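You operate a simulated robot arm through the tools that you are given. There is no shell and no other tool. Be economical: measure what you need, move in short steps, check, and stop when the job is done.

You run a simulated robot arm. Do the job below in one go: nothing can be reset, and whatever is moved stays where it is left.

Task
Fetch the edge film roll from the sample bench top and stand it on top of the film-wrapped sample pack there.
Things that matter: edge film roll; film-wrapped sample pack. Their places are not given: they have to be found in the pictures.

Only the result counts: the job must be done as asked and must still hold three seconds after the hand-in. Knocking over, shifting, dropping, spilling or breaking anything else fails it.

Robot
A 6-joint arm with a two-finger parallel gripper, fixed in place. Base frame: the origin is at the foot of the arm, x ahead of it, y to its left, z up; the work surface is at about z = 800. Lengths are in mm, angles in degrees, forces in N, time in s.
With the tool pointing down near the work surface it reaches from about 260 to 680 mm from the base axis. Its first joint turns from -66.0 to 66.0 degrees. Payload 2.9 kg.
The tool frame sits at the grasp point between the pads (the TCP): z along the fingers, y along the line on which they close. The tips reach 30 mm beyond it. The gripper opens to 110 mm. The fingers are 20 mm wide and 10 mm thick; the gripper's body (48 by 112 mm) begins 55 mm behind the TCP.
Orientation is that of the tool frame in the base frame, as [roll, pitch, yaw] about the fixed x, y, z axes, in that order (R = Rz(yaw) Ry(pitch) Rx(roll)). With the fingers straight down and closing along the base's y, the tool's x points along the base's -x, its y along +y and its z along -z.

Tools
- The arm moves only by the tool nudge_tool. Its arguments are lists of equal length, an entry for each row: "delta_pos": the shift along the tool's x, y, z in units of 50 mm (1.0 is 50 mm), a list of three; "dr": the turn, a rotation vector about the tool's x, y, z in units of 8 degrees (1.0 is 8 degrees), a list of three; "fingers": the opening in per cent of the stroke, from 0 (shut) to 100 (fully open). In form: {"delta_pos": [[x, y, z], ...], "dr": [[ax, ay, az], ...], "fingers": [fingers, ...]}. A call has 1 to 8 rows; each row shifts and turns the commanded pose from where the row before left it, along the tool's axes as they then stand. A call with a number of a shift or a turn outside -1 to 1 is refused whole. Rows are played at 5 a second. More than 50 mm and 8.6 degrees between two rows, or a gripper value outside its range, and nothing of the call is played. Where a pose cannot be reached the arm comes as near as it can. A force on the tool above 40 N (or 10 N above the force at the start of the call, whichever is more), or a blocked arm, ends the call early, and 0.2 s more pass. The fingers move at their own pace (about 108 mm/s each) and stop on an object; they squeeze with about 30 N. The grip force told is the motor's: it shows also when the fingers shut on nothing. Time passes only in rows, and 0.2 s behind the last, so rows that do not move let the fingers close. It gives the time, the measured TCP pose, the force on the tool (base axes), the opening and the grip force at its end, in the units of the frame above (readings bear some noise), and new pictures: "show" is both (left out), scene, wrist or none.
- Cameras (640 x 400 px; columns grow to the right, rows downward): "scene" is fixed at [78.4, 431.3, 1393.4]; the picture's right is [-0.77, -0.64, 0.00], its down [-0.32, 0.39, -0.86] and it looks along [0.55, -0.66, -0.50] (base axes); focal length 345 px, centre (320, 200). "wrist" rides on the gripper at [-36, 0, -57] in the tool frame; the picture's right is [0.00, -1.00, 0.00], its down [0.97, 0.00, -0.24] and it looks along [0.24, 0.00, 0.97] (tool axes); focal length 218 px, centre (320, 200).
- locate(camera, pixels): for up to 12 pixels [column, row] of the newest picture of that camera ("zoom" is the newest enlarged one), the place [x, y, z] in the base frame of the surface seen there, good to about 3 mm. It takes no simulated time.
- enlarge(camera, box): a new picture of the part [left, top, right, bottom] of that camera's present view, enlarged. It takes no simulated time.
- hand_in(): hands the job in; it is judged then, once.

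Work in short steps. Measure before you move; look again where a grasp or a placing could have gone wrong, and mend it. You have 60 turns and 120 pictures in all, those below and enlarged ones among them. Open the gripper and draw the arm clear of the work before you hand the job in, unless the task says otherwise; then end with one line.

The tools are called after "Emit:" by a JSON object that holds its "name" and its "arguments". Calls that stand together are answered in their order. nudge_tool: Moves the arm, as the interface text tells. Its arguments: {"type":"object","properties":{"delta_pos":{"type":"array"},"dr":{"type":"array"},"fingers":{"type":"array"},"show":{"type":"string","enum":["both","scene","wrist","none"]}},"required":["delta_pos","dr","fingers"]} The other tools are called the same way: locate (camera, pixels) gives the place of the surface under pixels of a picture; enlarge (camera, box) takes an enlarged picture of a part of a camera's view; hand_in () hands the job in.

At the start:

```text
clock: 0.0
tcp_pos: [465.6, -15.8, 1172.8]
tool_rot: [180.0, -0.2, 179.9]
contact_force: [0.1, 0.6, 0.5]
gripper_width: 110.0
grip_force: 0.0
```

scene: 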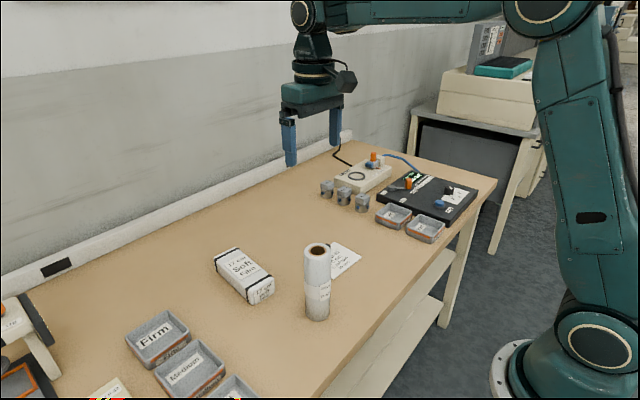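
wrist: 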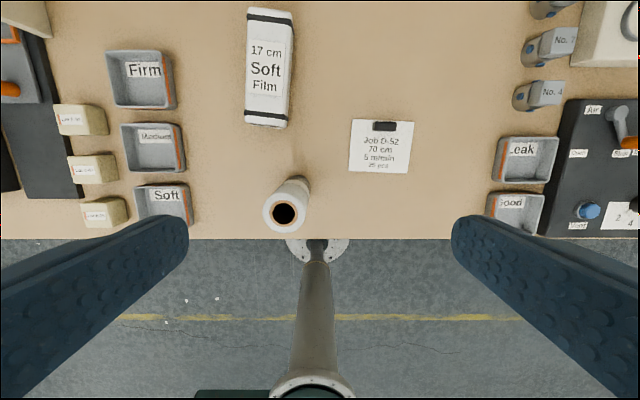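

The roll stands at scene (317,280) and the white wrapped pack lies at (244,275). I enlarge that region and measure points on both.

Emit:
{"name": "enlarge", "arguments": {"camera": "scene", "box": [200, 230, 360, 330]}}

Emit:
{"name": "locate", "arguments": {"camera": "scene", "pixels": [[317, 244], [306, 248], [329, 248], [317, 258], [317, 316], [317, 285], [215, 258], [236, 249], [273, 278], [249, 299], [244, 274], [262, 298]]}}

Emit:
{"name": "locate", "arguments": {"camera": "wrist", "pixels": [[248, 10], [291, 15], [284, 125], [247, 120], [268, 70], [265, 212], [304, 214], [284, 197], [284, 232], [300, 185], [350, 170], [258, 20]]}}

```text
4.00 times, centred on (280, 280) of scene
```

zoom: 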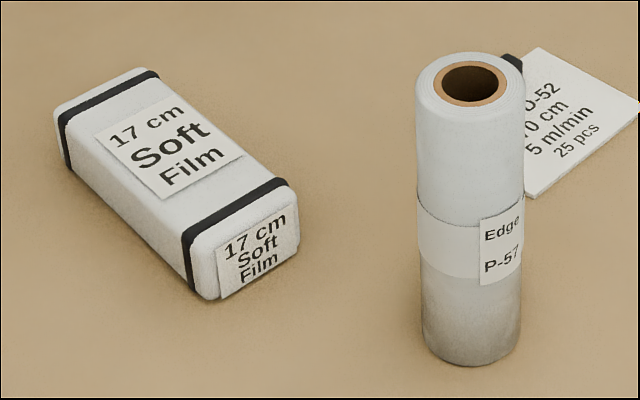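

```text
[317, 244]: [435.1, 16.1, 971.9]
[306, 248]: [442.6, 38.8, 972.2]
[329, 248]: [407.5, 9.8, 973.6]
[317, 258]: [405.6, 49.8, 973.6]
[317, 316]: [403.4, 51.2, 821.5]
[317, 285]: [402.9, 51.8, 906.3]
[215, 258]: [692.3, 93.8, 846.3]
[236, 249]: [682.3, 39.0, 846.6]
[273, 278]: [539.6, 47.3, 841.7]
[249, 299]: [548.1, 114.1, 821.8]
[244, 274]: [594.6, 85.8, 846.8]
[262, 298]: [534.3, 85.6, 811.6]
```

```text
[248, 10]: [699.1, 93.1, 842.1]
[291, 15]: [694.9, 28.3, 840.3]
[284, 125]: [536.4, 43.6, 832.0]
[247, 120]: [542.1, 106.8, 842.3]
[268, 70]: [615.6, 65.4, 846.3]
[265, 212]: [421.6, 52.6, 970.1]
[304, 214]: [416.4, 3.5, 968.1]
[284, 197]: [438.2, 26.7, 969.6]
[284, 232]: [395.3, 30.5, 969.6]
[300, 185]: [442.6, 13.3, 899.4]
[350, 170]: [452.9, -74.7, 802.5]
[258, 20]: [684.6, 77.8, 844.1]
```

The roll's axis is at about (418, 28), its top at z≈971 and its diameter about 53. The pack is centred near (616, 67) with its top at z≈846. I move above the roll, still clear of it.

Emit:
{"name": "nudge_tool", "arguments": {"delta_pos": [[0.32, 0.3, 0], [0.32, 0.3, 0.3], [0.31, 0.28, 0.7], [0, 0, 0.8], [0, 0, 0]], "dr": [[0, 0, 0], [0, 0, 0], [0, 0, 0], [0, 0, 0], [0, 0, 0]], "fingers": [100, 100, 100, 100, 100]}}

```text
clock: 1.2
tcp_pos: [419.5, 28.3, 1080.6]
tool_rot: [180.0, 0.1, -180.0]
contact_force: [-0.1, 0.2, 0.4]
gripper_width: 110.2
grip_force: 0.0
```

scene: 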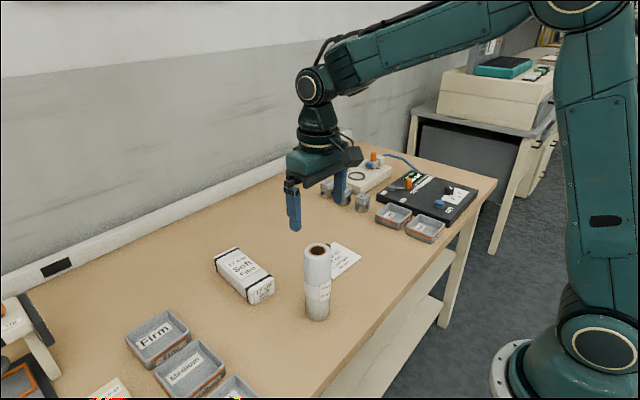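
wrist: 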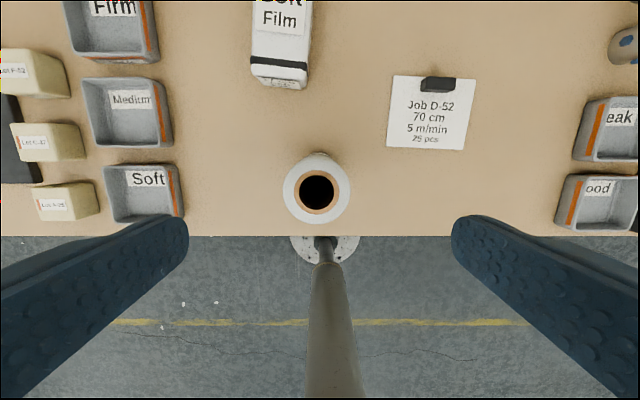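

The roll sits nearly centred, with its rim at wrist (283–350, 188). I measure the rim closely before descending.

Emit:
{"name": "locate", "arguments": {"camera": "wrist", "pixels": [[286, 189], [347, 189], [316, 158], [316, 219], [288, 178], [345, 178], [293, 207], [340, 207]]}}

```text
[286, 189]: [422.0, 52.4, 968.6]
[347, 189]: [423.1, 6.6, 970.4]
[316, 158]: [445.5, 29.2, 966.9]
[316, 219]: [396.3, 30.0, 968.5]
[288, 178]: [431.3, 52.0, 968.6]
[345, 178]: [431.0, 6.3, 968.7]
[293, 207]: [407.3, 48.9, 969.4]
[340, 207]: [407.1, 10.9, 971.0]
```

The roll's centre is at (421, 29.5) with its top at 969.5. I go down to TCP z≈928, about 42 mm below the top, so the body keeps 13 mm of clearance.

Emit:
{"name": "nudge_tool", "arguments": {"delta_pos": [[-0.03, 0.024, 0.6], [0, 0, 0.65], [0, 0, 0.65], [0, 0, 0.6], [0, 0, 0.4], [0, 0, 0.15], [0, 0, 0]], "dr": [[0, 0, 0], [0, 0, 0], [0, 0, 0], [0, 0, 0], [0, 0, 0], [0, 0, 0], [0, 0, 0]], "fingers": [100, 100, 100, 100, 100, 100, 100]}}

```text
clock: 2.8
tcp_pos: [420.6, 27.2, 928.1]
tool_rot: [-179.9, 0.0, -180.0]
contact_force: [0.2, -0.4, -0.1]
gripper_width: 110.3
grip_force: 0.1
```

scene: 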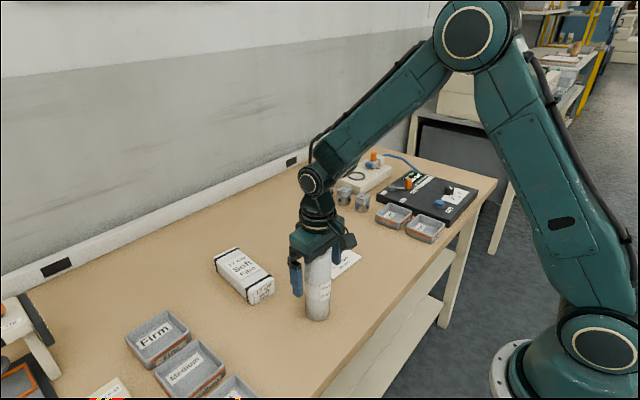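
wrist: 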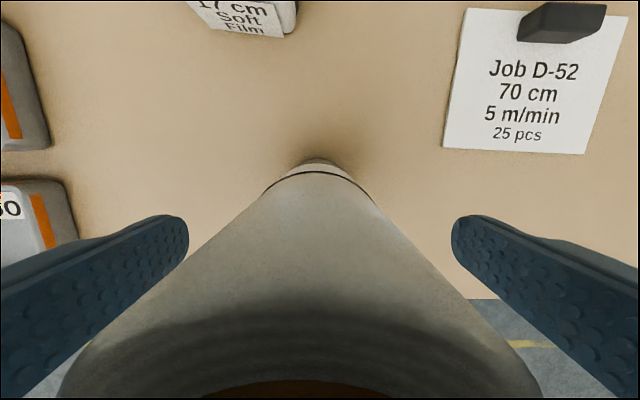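

The roll is between the fingers. I correct y by about 1.5 mm and close in stages.

Emit:
{"name": "nudge_tool", "arguments": {"delta_pos": [[0, 0.03, 0], [0, 0, 0], [0, 0, 0], [0, 0, 0], [0, 0, 0], [0, 0, 0], [0, 0, 0], [0, 0, 0]], "dr": [[0, 0, 0], [0, 0, 0], [0, 0, 0], [0, 0, 0], [0, 0, 0], [0, 0, 0], [0, 0, 0], [0, 0, 0]], "fingers": [80, 65, 58, 54, 50, 46, 42, 40]}}

```text
clock: 4.6
tcp_pos: [419.7, 29.9, 928.2]
tool_rot: [-180.0, 0.0, 180.0]
contact_force: [0.5, 0.6, 2.1]
gripper_width: 53.2
grip_force: 30.4
```

scene: 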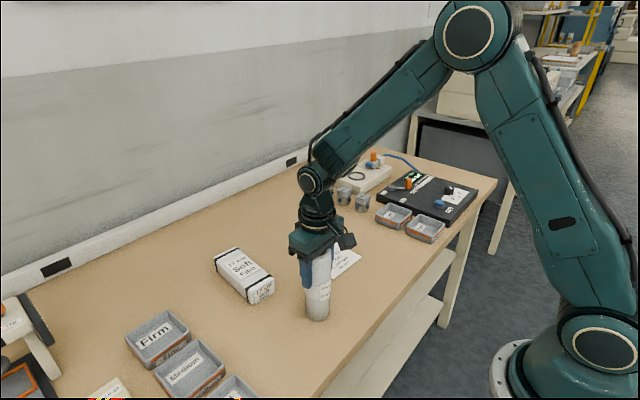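
wrist: 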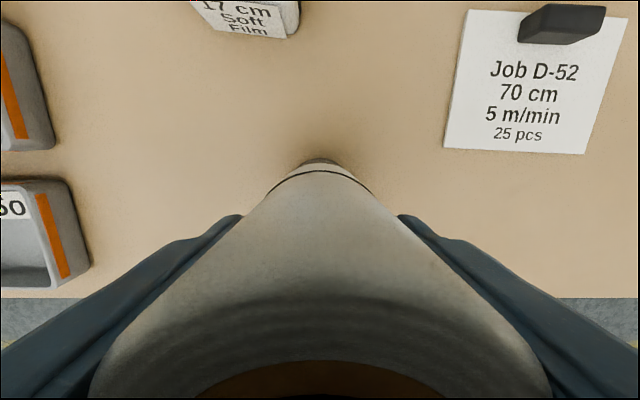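

The roll is gripped (53.2 mm, 30 N). I lift it slowly by 20 mm, then another 70 mm, keeping the grip command shut.

Emit:
{"name": "nudge_tool", "arguments": {"delta_pos": [[0, 0, -0.1], [0, 0, -0.2], [0, 0, -0.3], [0, 0, -0.4], [0, 0, -0.4], [0, 0, -0.3], [0, 0, -0.1], [0, 0, 0]], "dr": [[0, 0, 0], [0, 0, 0], [0, 0, 0], [0, 0, 0], [0, 0, 0], [0, 0, 0], [0, 0, 0], [0, 0, 0]], "fingers": [35, 35, 35, 35, 35, 35, 35, 35]}}

```text
clock: 6.4
tcp_pos: [419.5, 30.8, 1020.0]
tool_rot: [-180.0, 0.0, 180.0]
contact_force: [1.2, 0.6, -3.2]
gripper_width: 53.4
grip_force: 30.4
```

scene: 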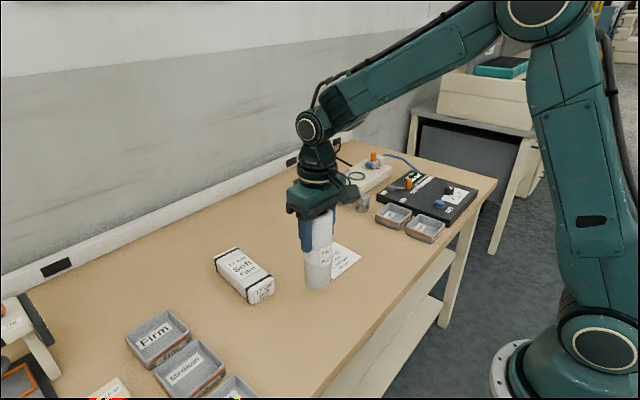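
wrist: 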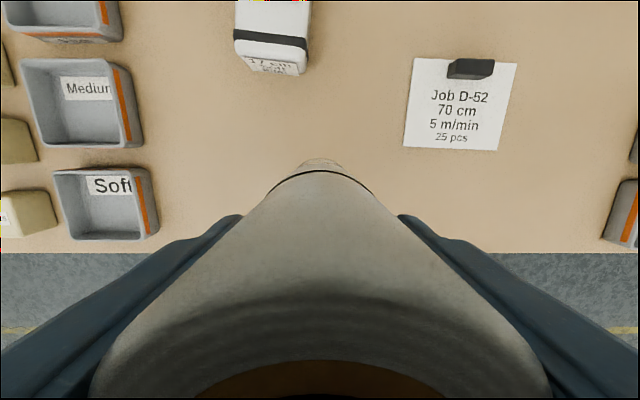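

The roll is held upright, with its bottom at about z=892. I remeasure the pack's top edges from an enlarged scene picture before moving across.

Emit:
{"name": "enlarge", "arguments": {"camera": "scene", "box": [204, 235, 284, 285]}}

Emit:
{"name": "locate", "arguments": {"camera": "scene", "pixels": [[219, 257], [222, 260], [238, 251], [241, 254], [227, 257], [240, 266], [249, 275], [255, 266], [232, 274], [245, 288], [258, 287], [270, 279]]}}

```text
8.00 times, centred on (244, 260) of scene
```

zoom: 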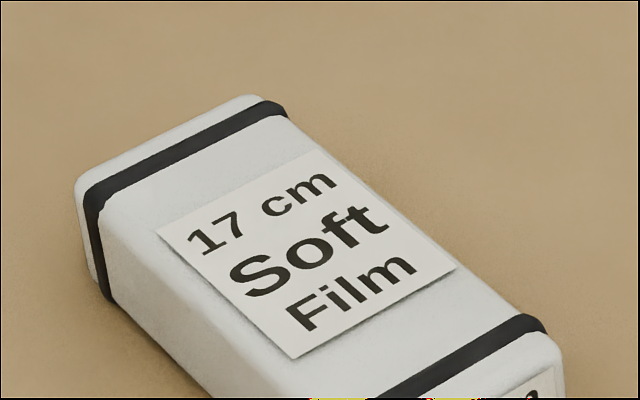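

```text
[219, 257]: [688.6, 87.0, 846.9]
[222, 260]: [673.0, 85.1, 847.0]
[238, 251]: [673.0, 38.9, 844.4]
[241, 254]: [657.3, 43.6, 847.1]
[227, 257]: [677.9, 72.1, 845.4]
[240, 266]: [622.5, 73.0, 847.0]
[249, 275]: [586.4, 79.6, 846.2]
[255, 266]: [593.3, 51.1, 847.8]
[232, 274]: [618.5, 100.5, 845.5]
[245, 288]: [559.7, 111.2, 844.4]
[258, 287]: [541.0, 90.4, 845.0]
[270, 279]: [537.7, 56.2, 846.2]
```

I locate the label corners and the long top edges in the enlarged picture to get the pack's true centre.

Emit:
{"name": "locate", "arguments": {"camera": "zoom", "pixels": [[158, 232], [316, 152], [454, 268], [293, 354], [306, 252], [195, 285], [205, 300], [400, 210], [392, 212], [330, 150], [440, 245], [100, 205]]}}

```text
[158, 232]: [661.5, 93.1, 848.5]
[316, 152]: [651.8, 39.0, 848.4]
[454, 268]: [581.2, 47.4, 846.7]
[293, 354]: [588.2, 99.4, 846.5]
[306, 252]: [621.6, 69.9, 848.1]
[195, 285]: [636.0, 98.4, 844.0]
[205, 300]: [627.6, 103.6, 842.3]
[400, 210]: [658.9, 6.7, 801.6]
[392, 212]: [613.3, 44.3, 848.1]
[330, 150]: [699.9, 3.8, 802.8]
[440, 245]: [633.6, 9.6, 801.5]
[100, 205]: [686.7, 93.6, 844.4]
```

The pack's centre is about (617, 69) with its top at 847. The roll's bottom is about 45 mm above that, so I move across level in smooth steps.

Emit:
{"name": "nudge_tool", "arguments": {"delta_pos": [[-0.3, 0.05, 0], [-0.6, 0.12, 0], [-0.75, 0.15, 0], [-0.75, 0.15, 0], [-0.7, 0.14, 0], [-0.55, 0.1, 0], [-0.27, 0.06, 0], [0, 0, 0]], "dr": [[0, 0, 0], [0, 0, 0], [0, 0, 0], [0, 0, 0], [0, 0, 0], [0, 0, 0], [0, 0, 0], [0, 0, 0]], "fingers": [35, 35, 35, 35, 35, 35, 35, 35]}}

```text
clock: 8.2
tcp_pos: [616.0, 68.5, 1020.2]
tool_rot: [-180.0, 0.0, 179.9]
contact_force: [-0.7, 0.2, -1.9]
gripper_width: 53.2
grip_force: 30.3
```

scene: 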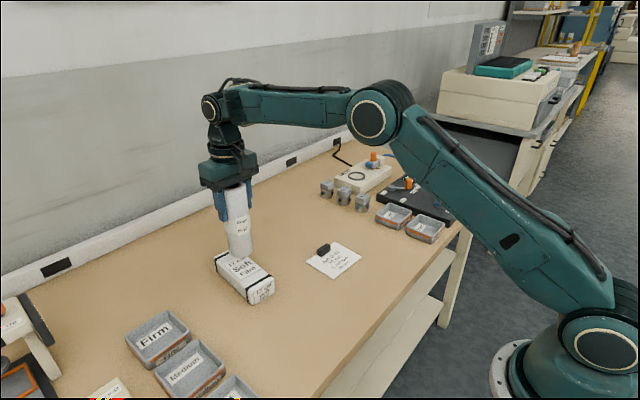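
wrist: 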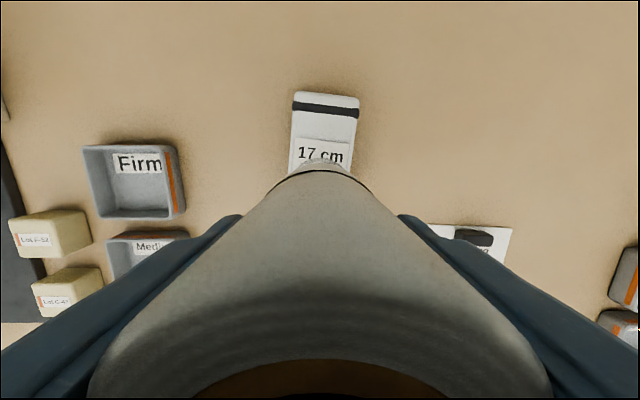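

The roll hangs over the pack's middle: in the wrist picture the pack spans columns 289–353 around column 320. Contact should come at TCP z≈975, so I lower 38 mm and check.

Emit:
{"name": "nudge_tool", "arguments": {"delta_pos": [[0, 0, 0.15], [0, 0, 0.2], [0, 0, 0.2], [0, 0, 0.15], [0, 0, 0.06], [0, 0, 0]], "dr": [[0, 0, 0], [0, 0, 0], [0, 0, 0], [0, 0, 0], [0, 0, 0], [0, 0, 0]], "fingers": [35, 35, 35, 35, 35, 35]}}

Emit:
{"name": "enlarge", "arguments": {"camera": "scene", "box": [190, 190, 302, 310]}}

```text
clock: 9.6
tcp_pos: [615.7, 70.1, 981.8]
tool_rot: [-180.0, 0.0, 180.0]
contact_force: [-0.8, 0.2, -2.1]
gripper_width: 53.0
grip_force: 30.0
```

scene: 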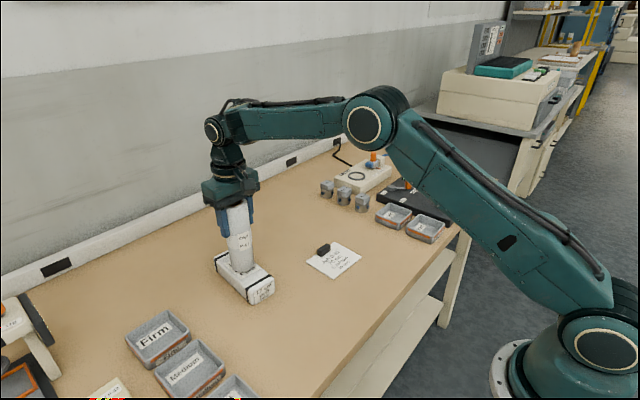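
wrist: 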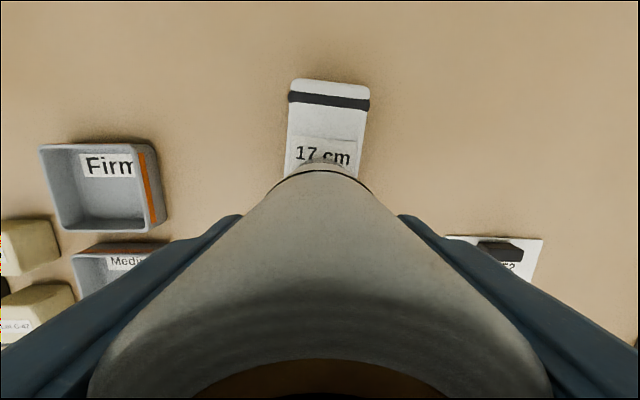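

```text
3.33 times, centred on (246, 250) of scene
```

zoom: 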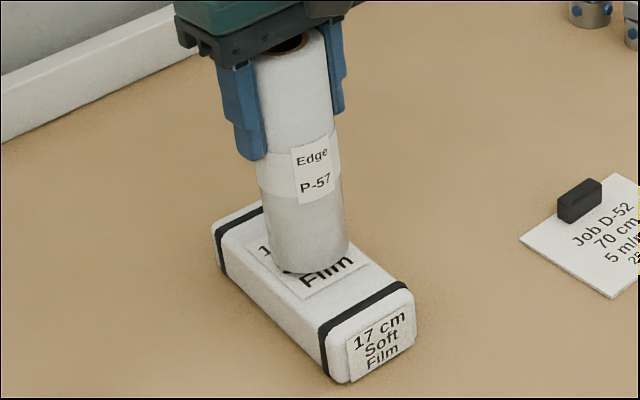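

The roll is well placed over the pack with a gap of about 6 mm. I lower in 1 mm steps while watching the force.

Emit:
{"name": "nudge_tool", "arguments": {"delta_pos": [[0, 0, 0.03], [0, 0, 0.02], [0, 0, 0.02], [0, 0, 0.02], [0, 0, 0]], "dr": [[0, 0, 0], [0, 0, 0], [0, 0, 0], [0, 0, 0], [0, 0, 0]], "fingers": [35, 35, 35, 35, 35], "show": "none"}}

```text
clock: 10.8
tcp_pos: [616.1, 70.3, 976.6]
tool_rot: [-180.0, 0.0, -180.0]
contact_force: [-0.6, 0.3, -3.2]
gripper_width: 53.5
grip_force: 30.0
```

No contact yet (force still −3 N), so I continue by 1 mm.

Emit:
{"name": "nudge_tool", "arguments": {"delta_pos": [[0, 0, 0.02], [0, 0, 0]], "dr": [[0, 0, 0], [0, 0, 0]], "fingers": [35, 35], "show": "none"}}

```text
clock: 11.4
tcp_pos: [616.1, 70.6, 977.2]
tool_rot: [-180.0, 0.0, -180.0]
contact_force: [0.5, 1.1, -3.2]
gripper_width: 53.7
grip_force: 29.9
```

Still no contact, so I take another 1 mm.

Emit:
{"name": "nudge_tool", "arguments": {"delta_pos": [[0, 0, 0.02], [0, 0, 0]], "dr": [[0, 0, 0], [0, 0, 0]], "fingers": [35, 35], "show": "none"}}

```text
clock: 12.0
tcp_pos: [615.1, 70.0, 974.9]
tool_rot: [-179.9, -0.1, 180.0]
contact_force: [0.0, 0.2, -2.4]
gripper_width: 53.7
grip_force: 29.7
```

The force is still about −2.4 N, so I take another 1 mm.

Emit:
{"name": "nudge_tool", "arguments": {"delta_pos": [[0, 0, 0.02], [0, 0, 0]], "dr": [[0, 0, 0], [0, 0, 0]], "fingers": [35, 35], "show": "none"}}

Emit:
{"name": "enlarge", "arguments": {"camera": "scene", "box": [204, 230, 284, 305]}}

```text
clock: 12.6
tcp_pos: [615.3, 69.1, 973.6]
tool_rot: [-179.9, 0.0, 179.9]
contact_force: [-0.2, 0.2, -2.2]
gripper_width: 53.2
grip_force: 30.0
```

```text
5.33 times, centred on (244, 268) of scene
```

zoom: 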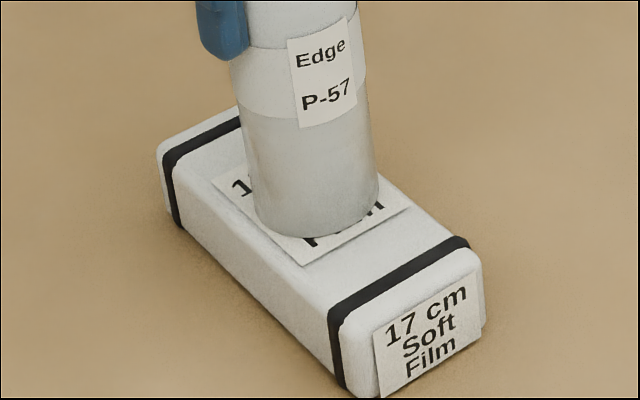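

The roll looks about to touch, but the force hasn't changed. I take another 1 mm.

Emit:
{"name": "nudge_tool", "arguments": {"delta_pos": [[0, 0, 0.02], [0, 0, 0]], "dr": [[0, 0, 0], [0, 0, 0]], "fingers": [35, 35], "show": "none"}}

```text
clock: 13.2
tcp_pos: [614.8, 69.6, 972.7]
tool_rot: [-180.0, 0.1, -180.0]
contact_force: [-1.2, 0.0, 3.9]
gripper_width: 53.4
grip_force: 30.1
```

The force has gone to +3.9 N, so the roll has landed. I open the fingers gradually while holding still.

Emit:
{"name": "nudge_tool", "arguments": {"delta_pos": [[0, 0, 0], [0, 0, 0], [0, 0, 0], [0, 0, 0], [0, 0, 0], [0, 0, 0]], "dr": [[0, 0, 0], [0, 0, 0], [0, 0, 0], [0, 0, 0], [0, 0, 0], [0, 0, 0]], "fingers": [48, 52, 60, 75, 95, 100]}}

```text
clock: 14.6
tcp_pos: [614.9, 70.9, 972.2]
tool_rot: [179.9, 0.0, 180.0]
contact_force: [0.7, 1.2, 0.7]
gripper_width: 110.1
grip_force: 0.0
```

scene: 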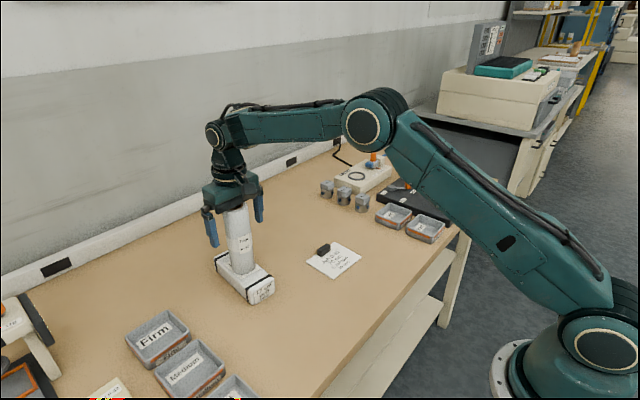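
wrist: 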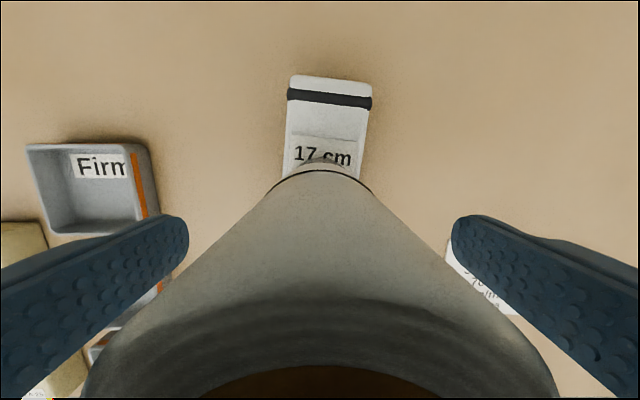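

The roll stands free between the open fingers. I rise straight up until well clear.

Emit:
{"name": "nudge_tool", "arguments": {"delta_pos": [[0, 0, -0.2], [0, 0, -0.4], [0, 0, -0.6], [0, 0, -0.7], [0, 0, -0.6], [0, 0, -0.3], [0, 0, 0], [0, 0, 0]], "dr": [[0, 0, 0], [0, 0, 0], [0, 0, 0], [0, 0, 0], [0, 0, 0], [0, 0, 0], [0, 0, 0], [0, 0, 0]], "fingers": [100, 100, 100, 100, 100, 100, 100, 100]}}

Emit:
{"name": "enlarge", "arguments": {"camera": "scene", "box": [190, 190, 302, 310]}}

```text
clock: 16.4
tcp_pos: [615.6, 70.6, 1115.3]
tool_rot: [-179.9, 0.0, -180.0]
contact_force: [0.0, 0.0, -0.3]
gripper_width: 110.0
grip_force: 0.0
```

scene: 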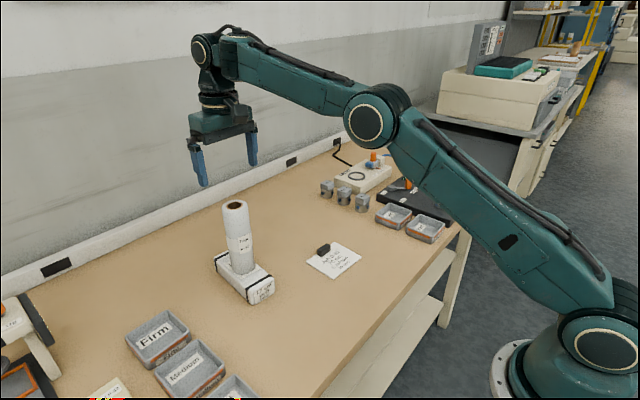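
wrist: 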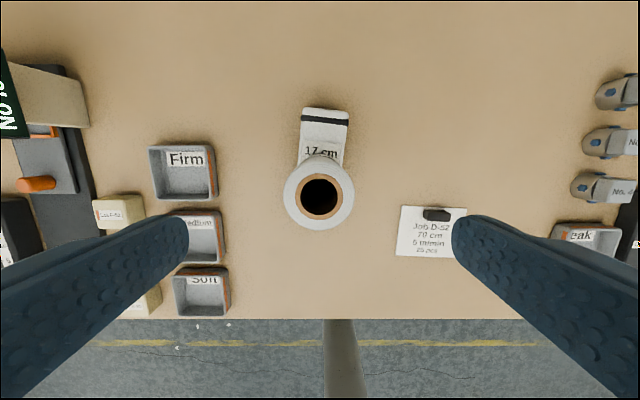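

```text
3.33 times, centred on (246, 250) of scene
```

zoom: 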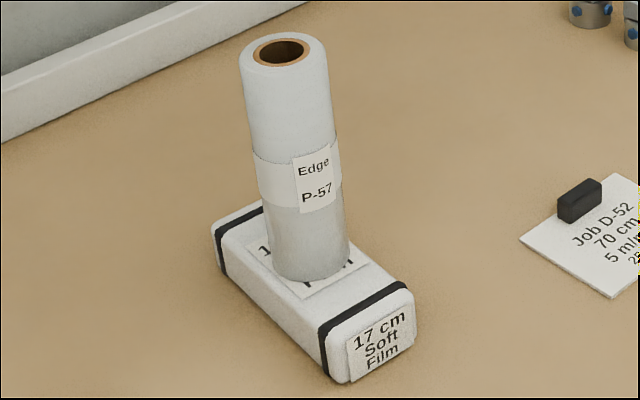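

The roll stands upright on the middle of the pack, nothing else has moved, and the gripper is open and clear. I hand the job in.

Emit:
{"name": "hand_in", "arguments": {}}

```text
The job is handed in.
```

The edge film roll is standing upright on the middle of the film-wrapped sample pack, the arm is clear with its gripper open, and the job is handed in.
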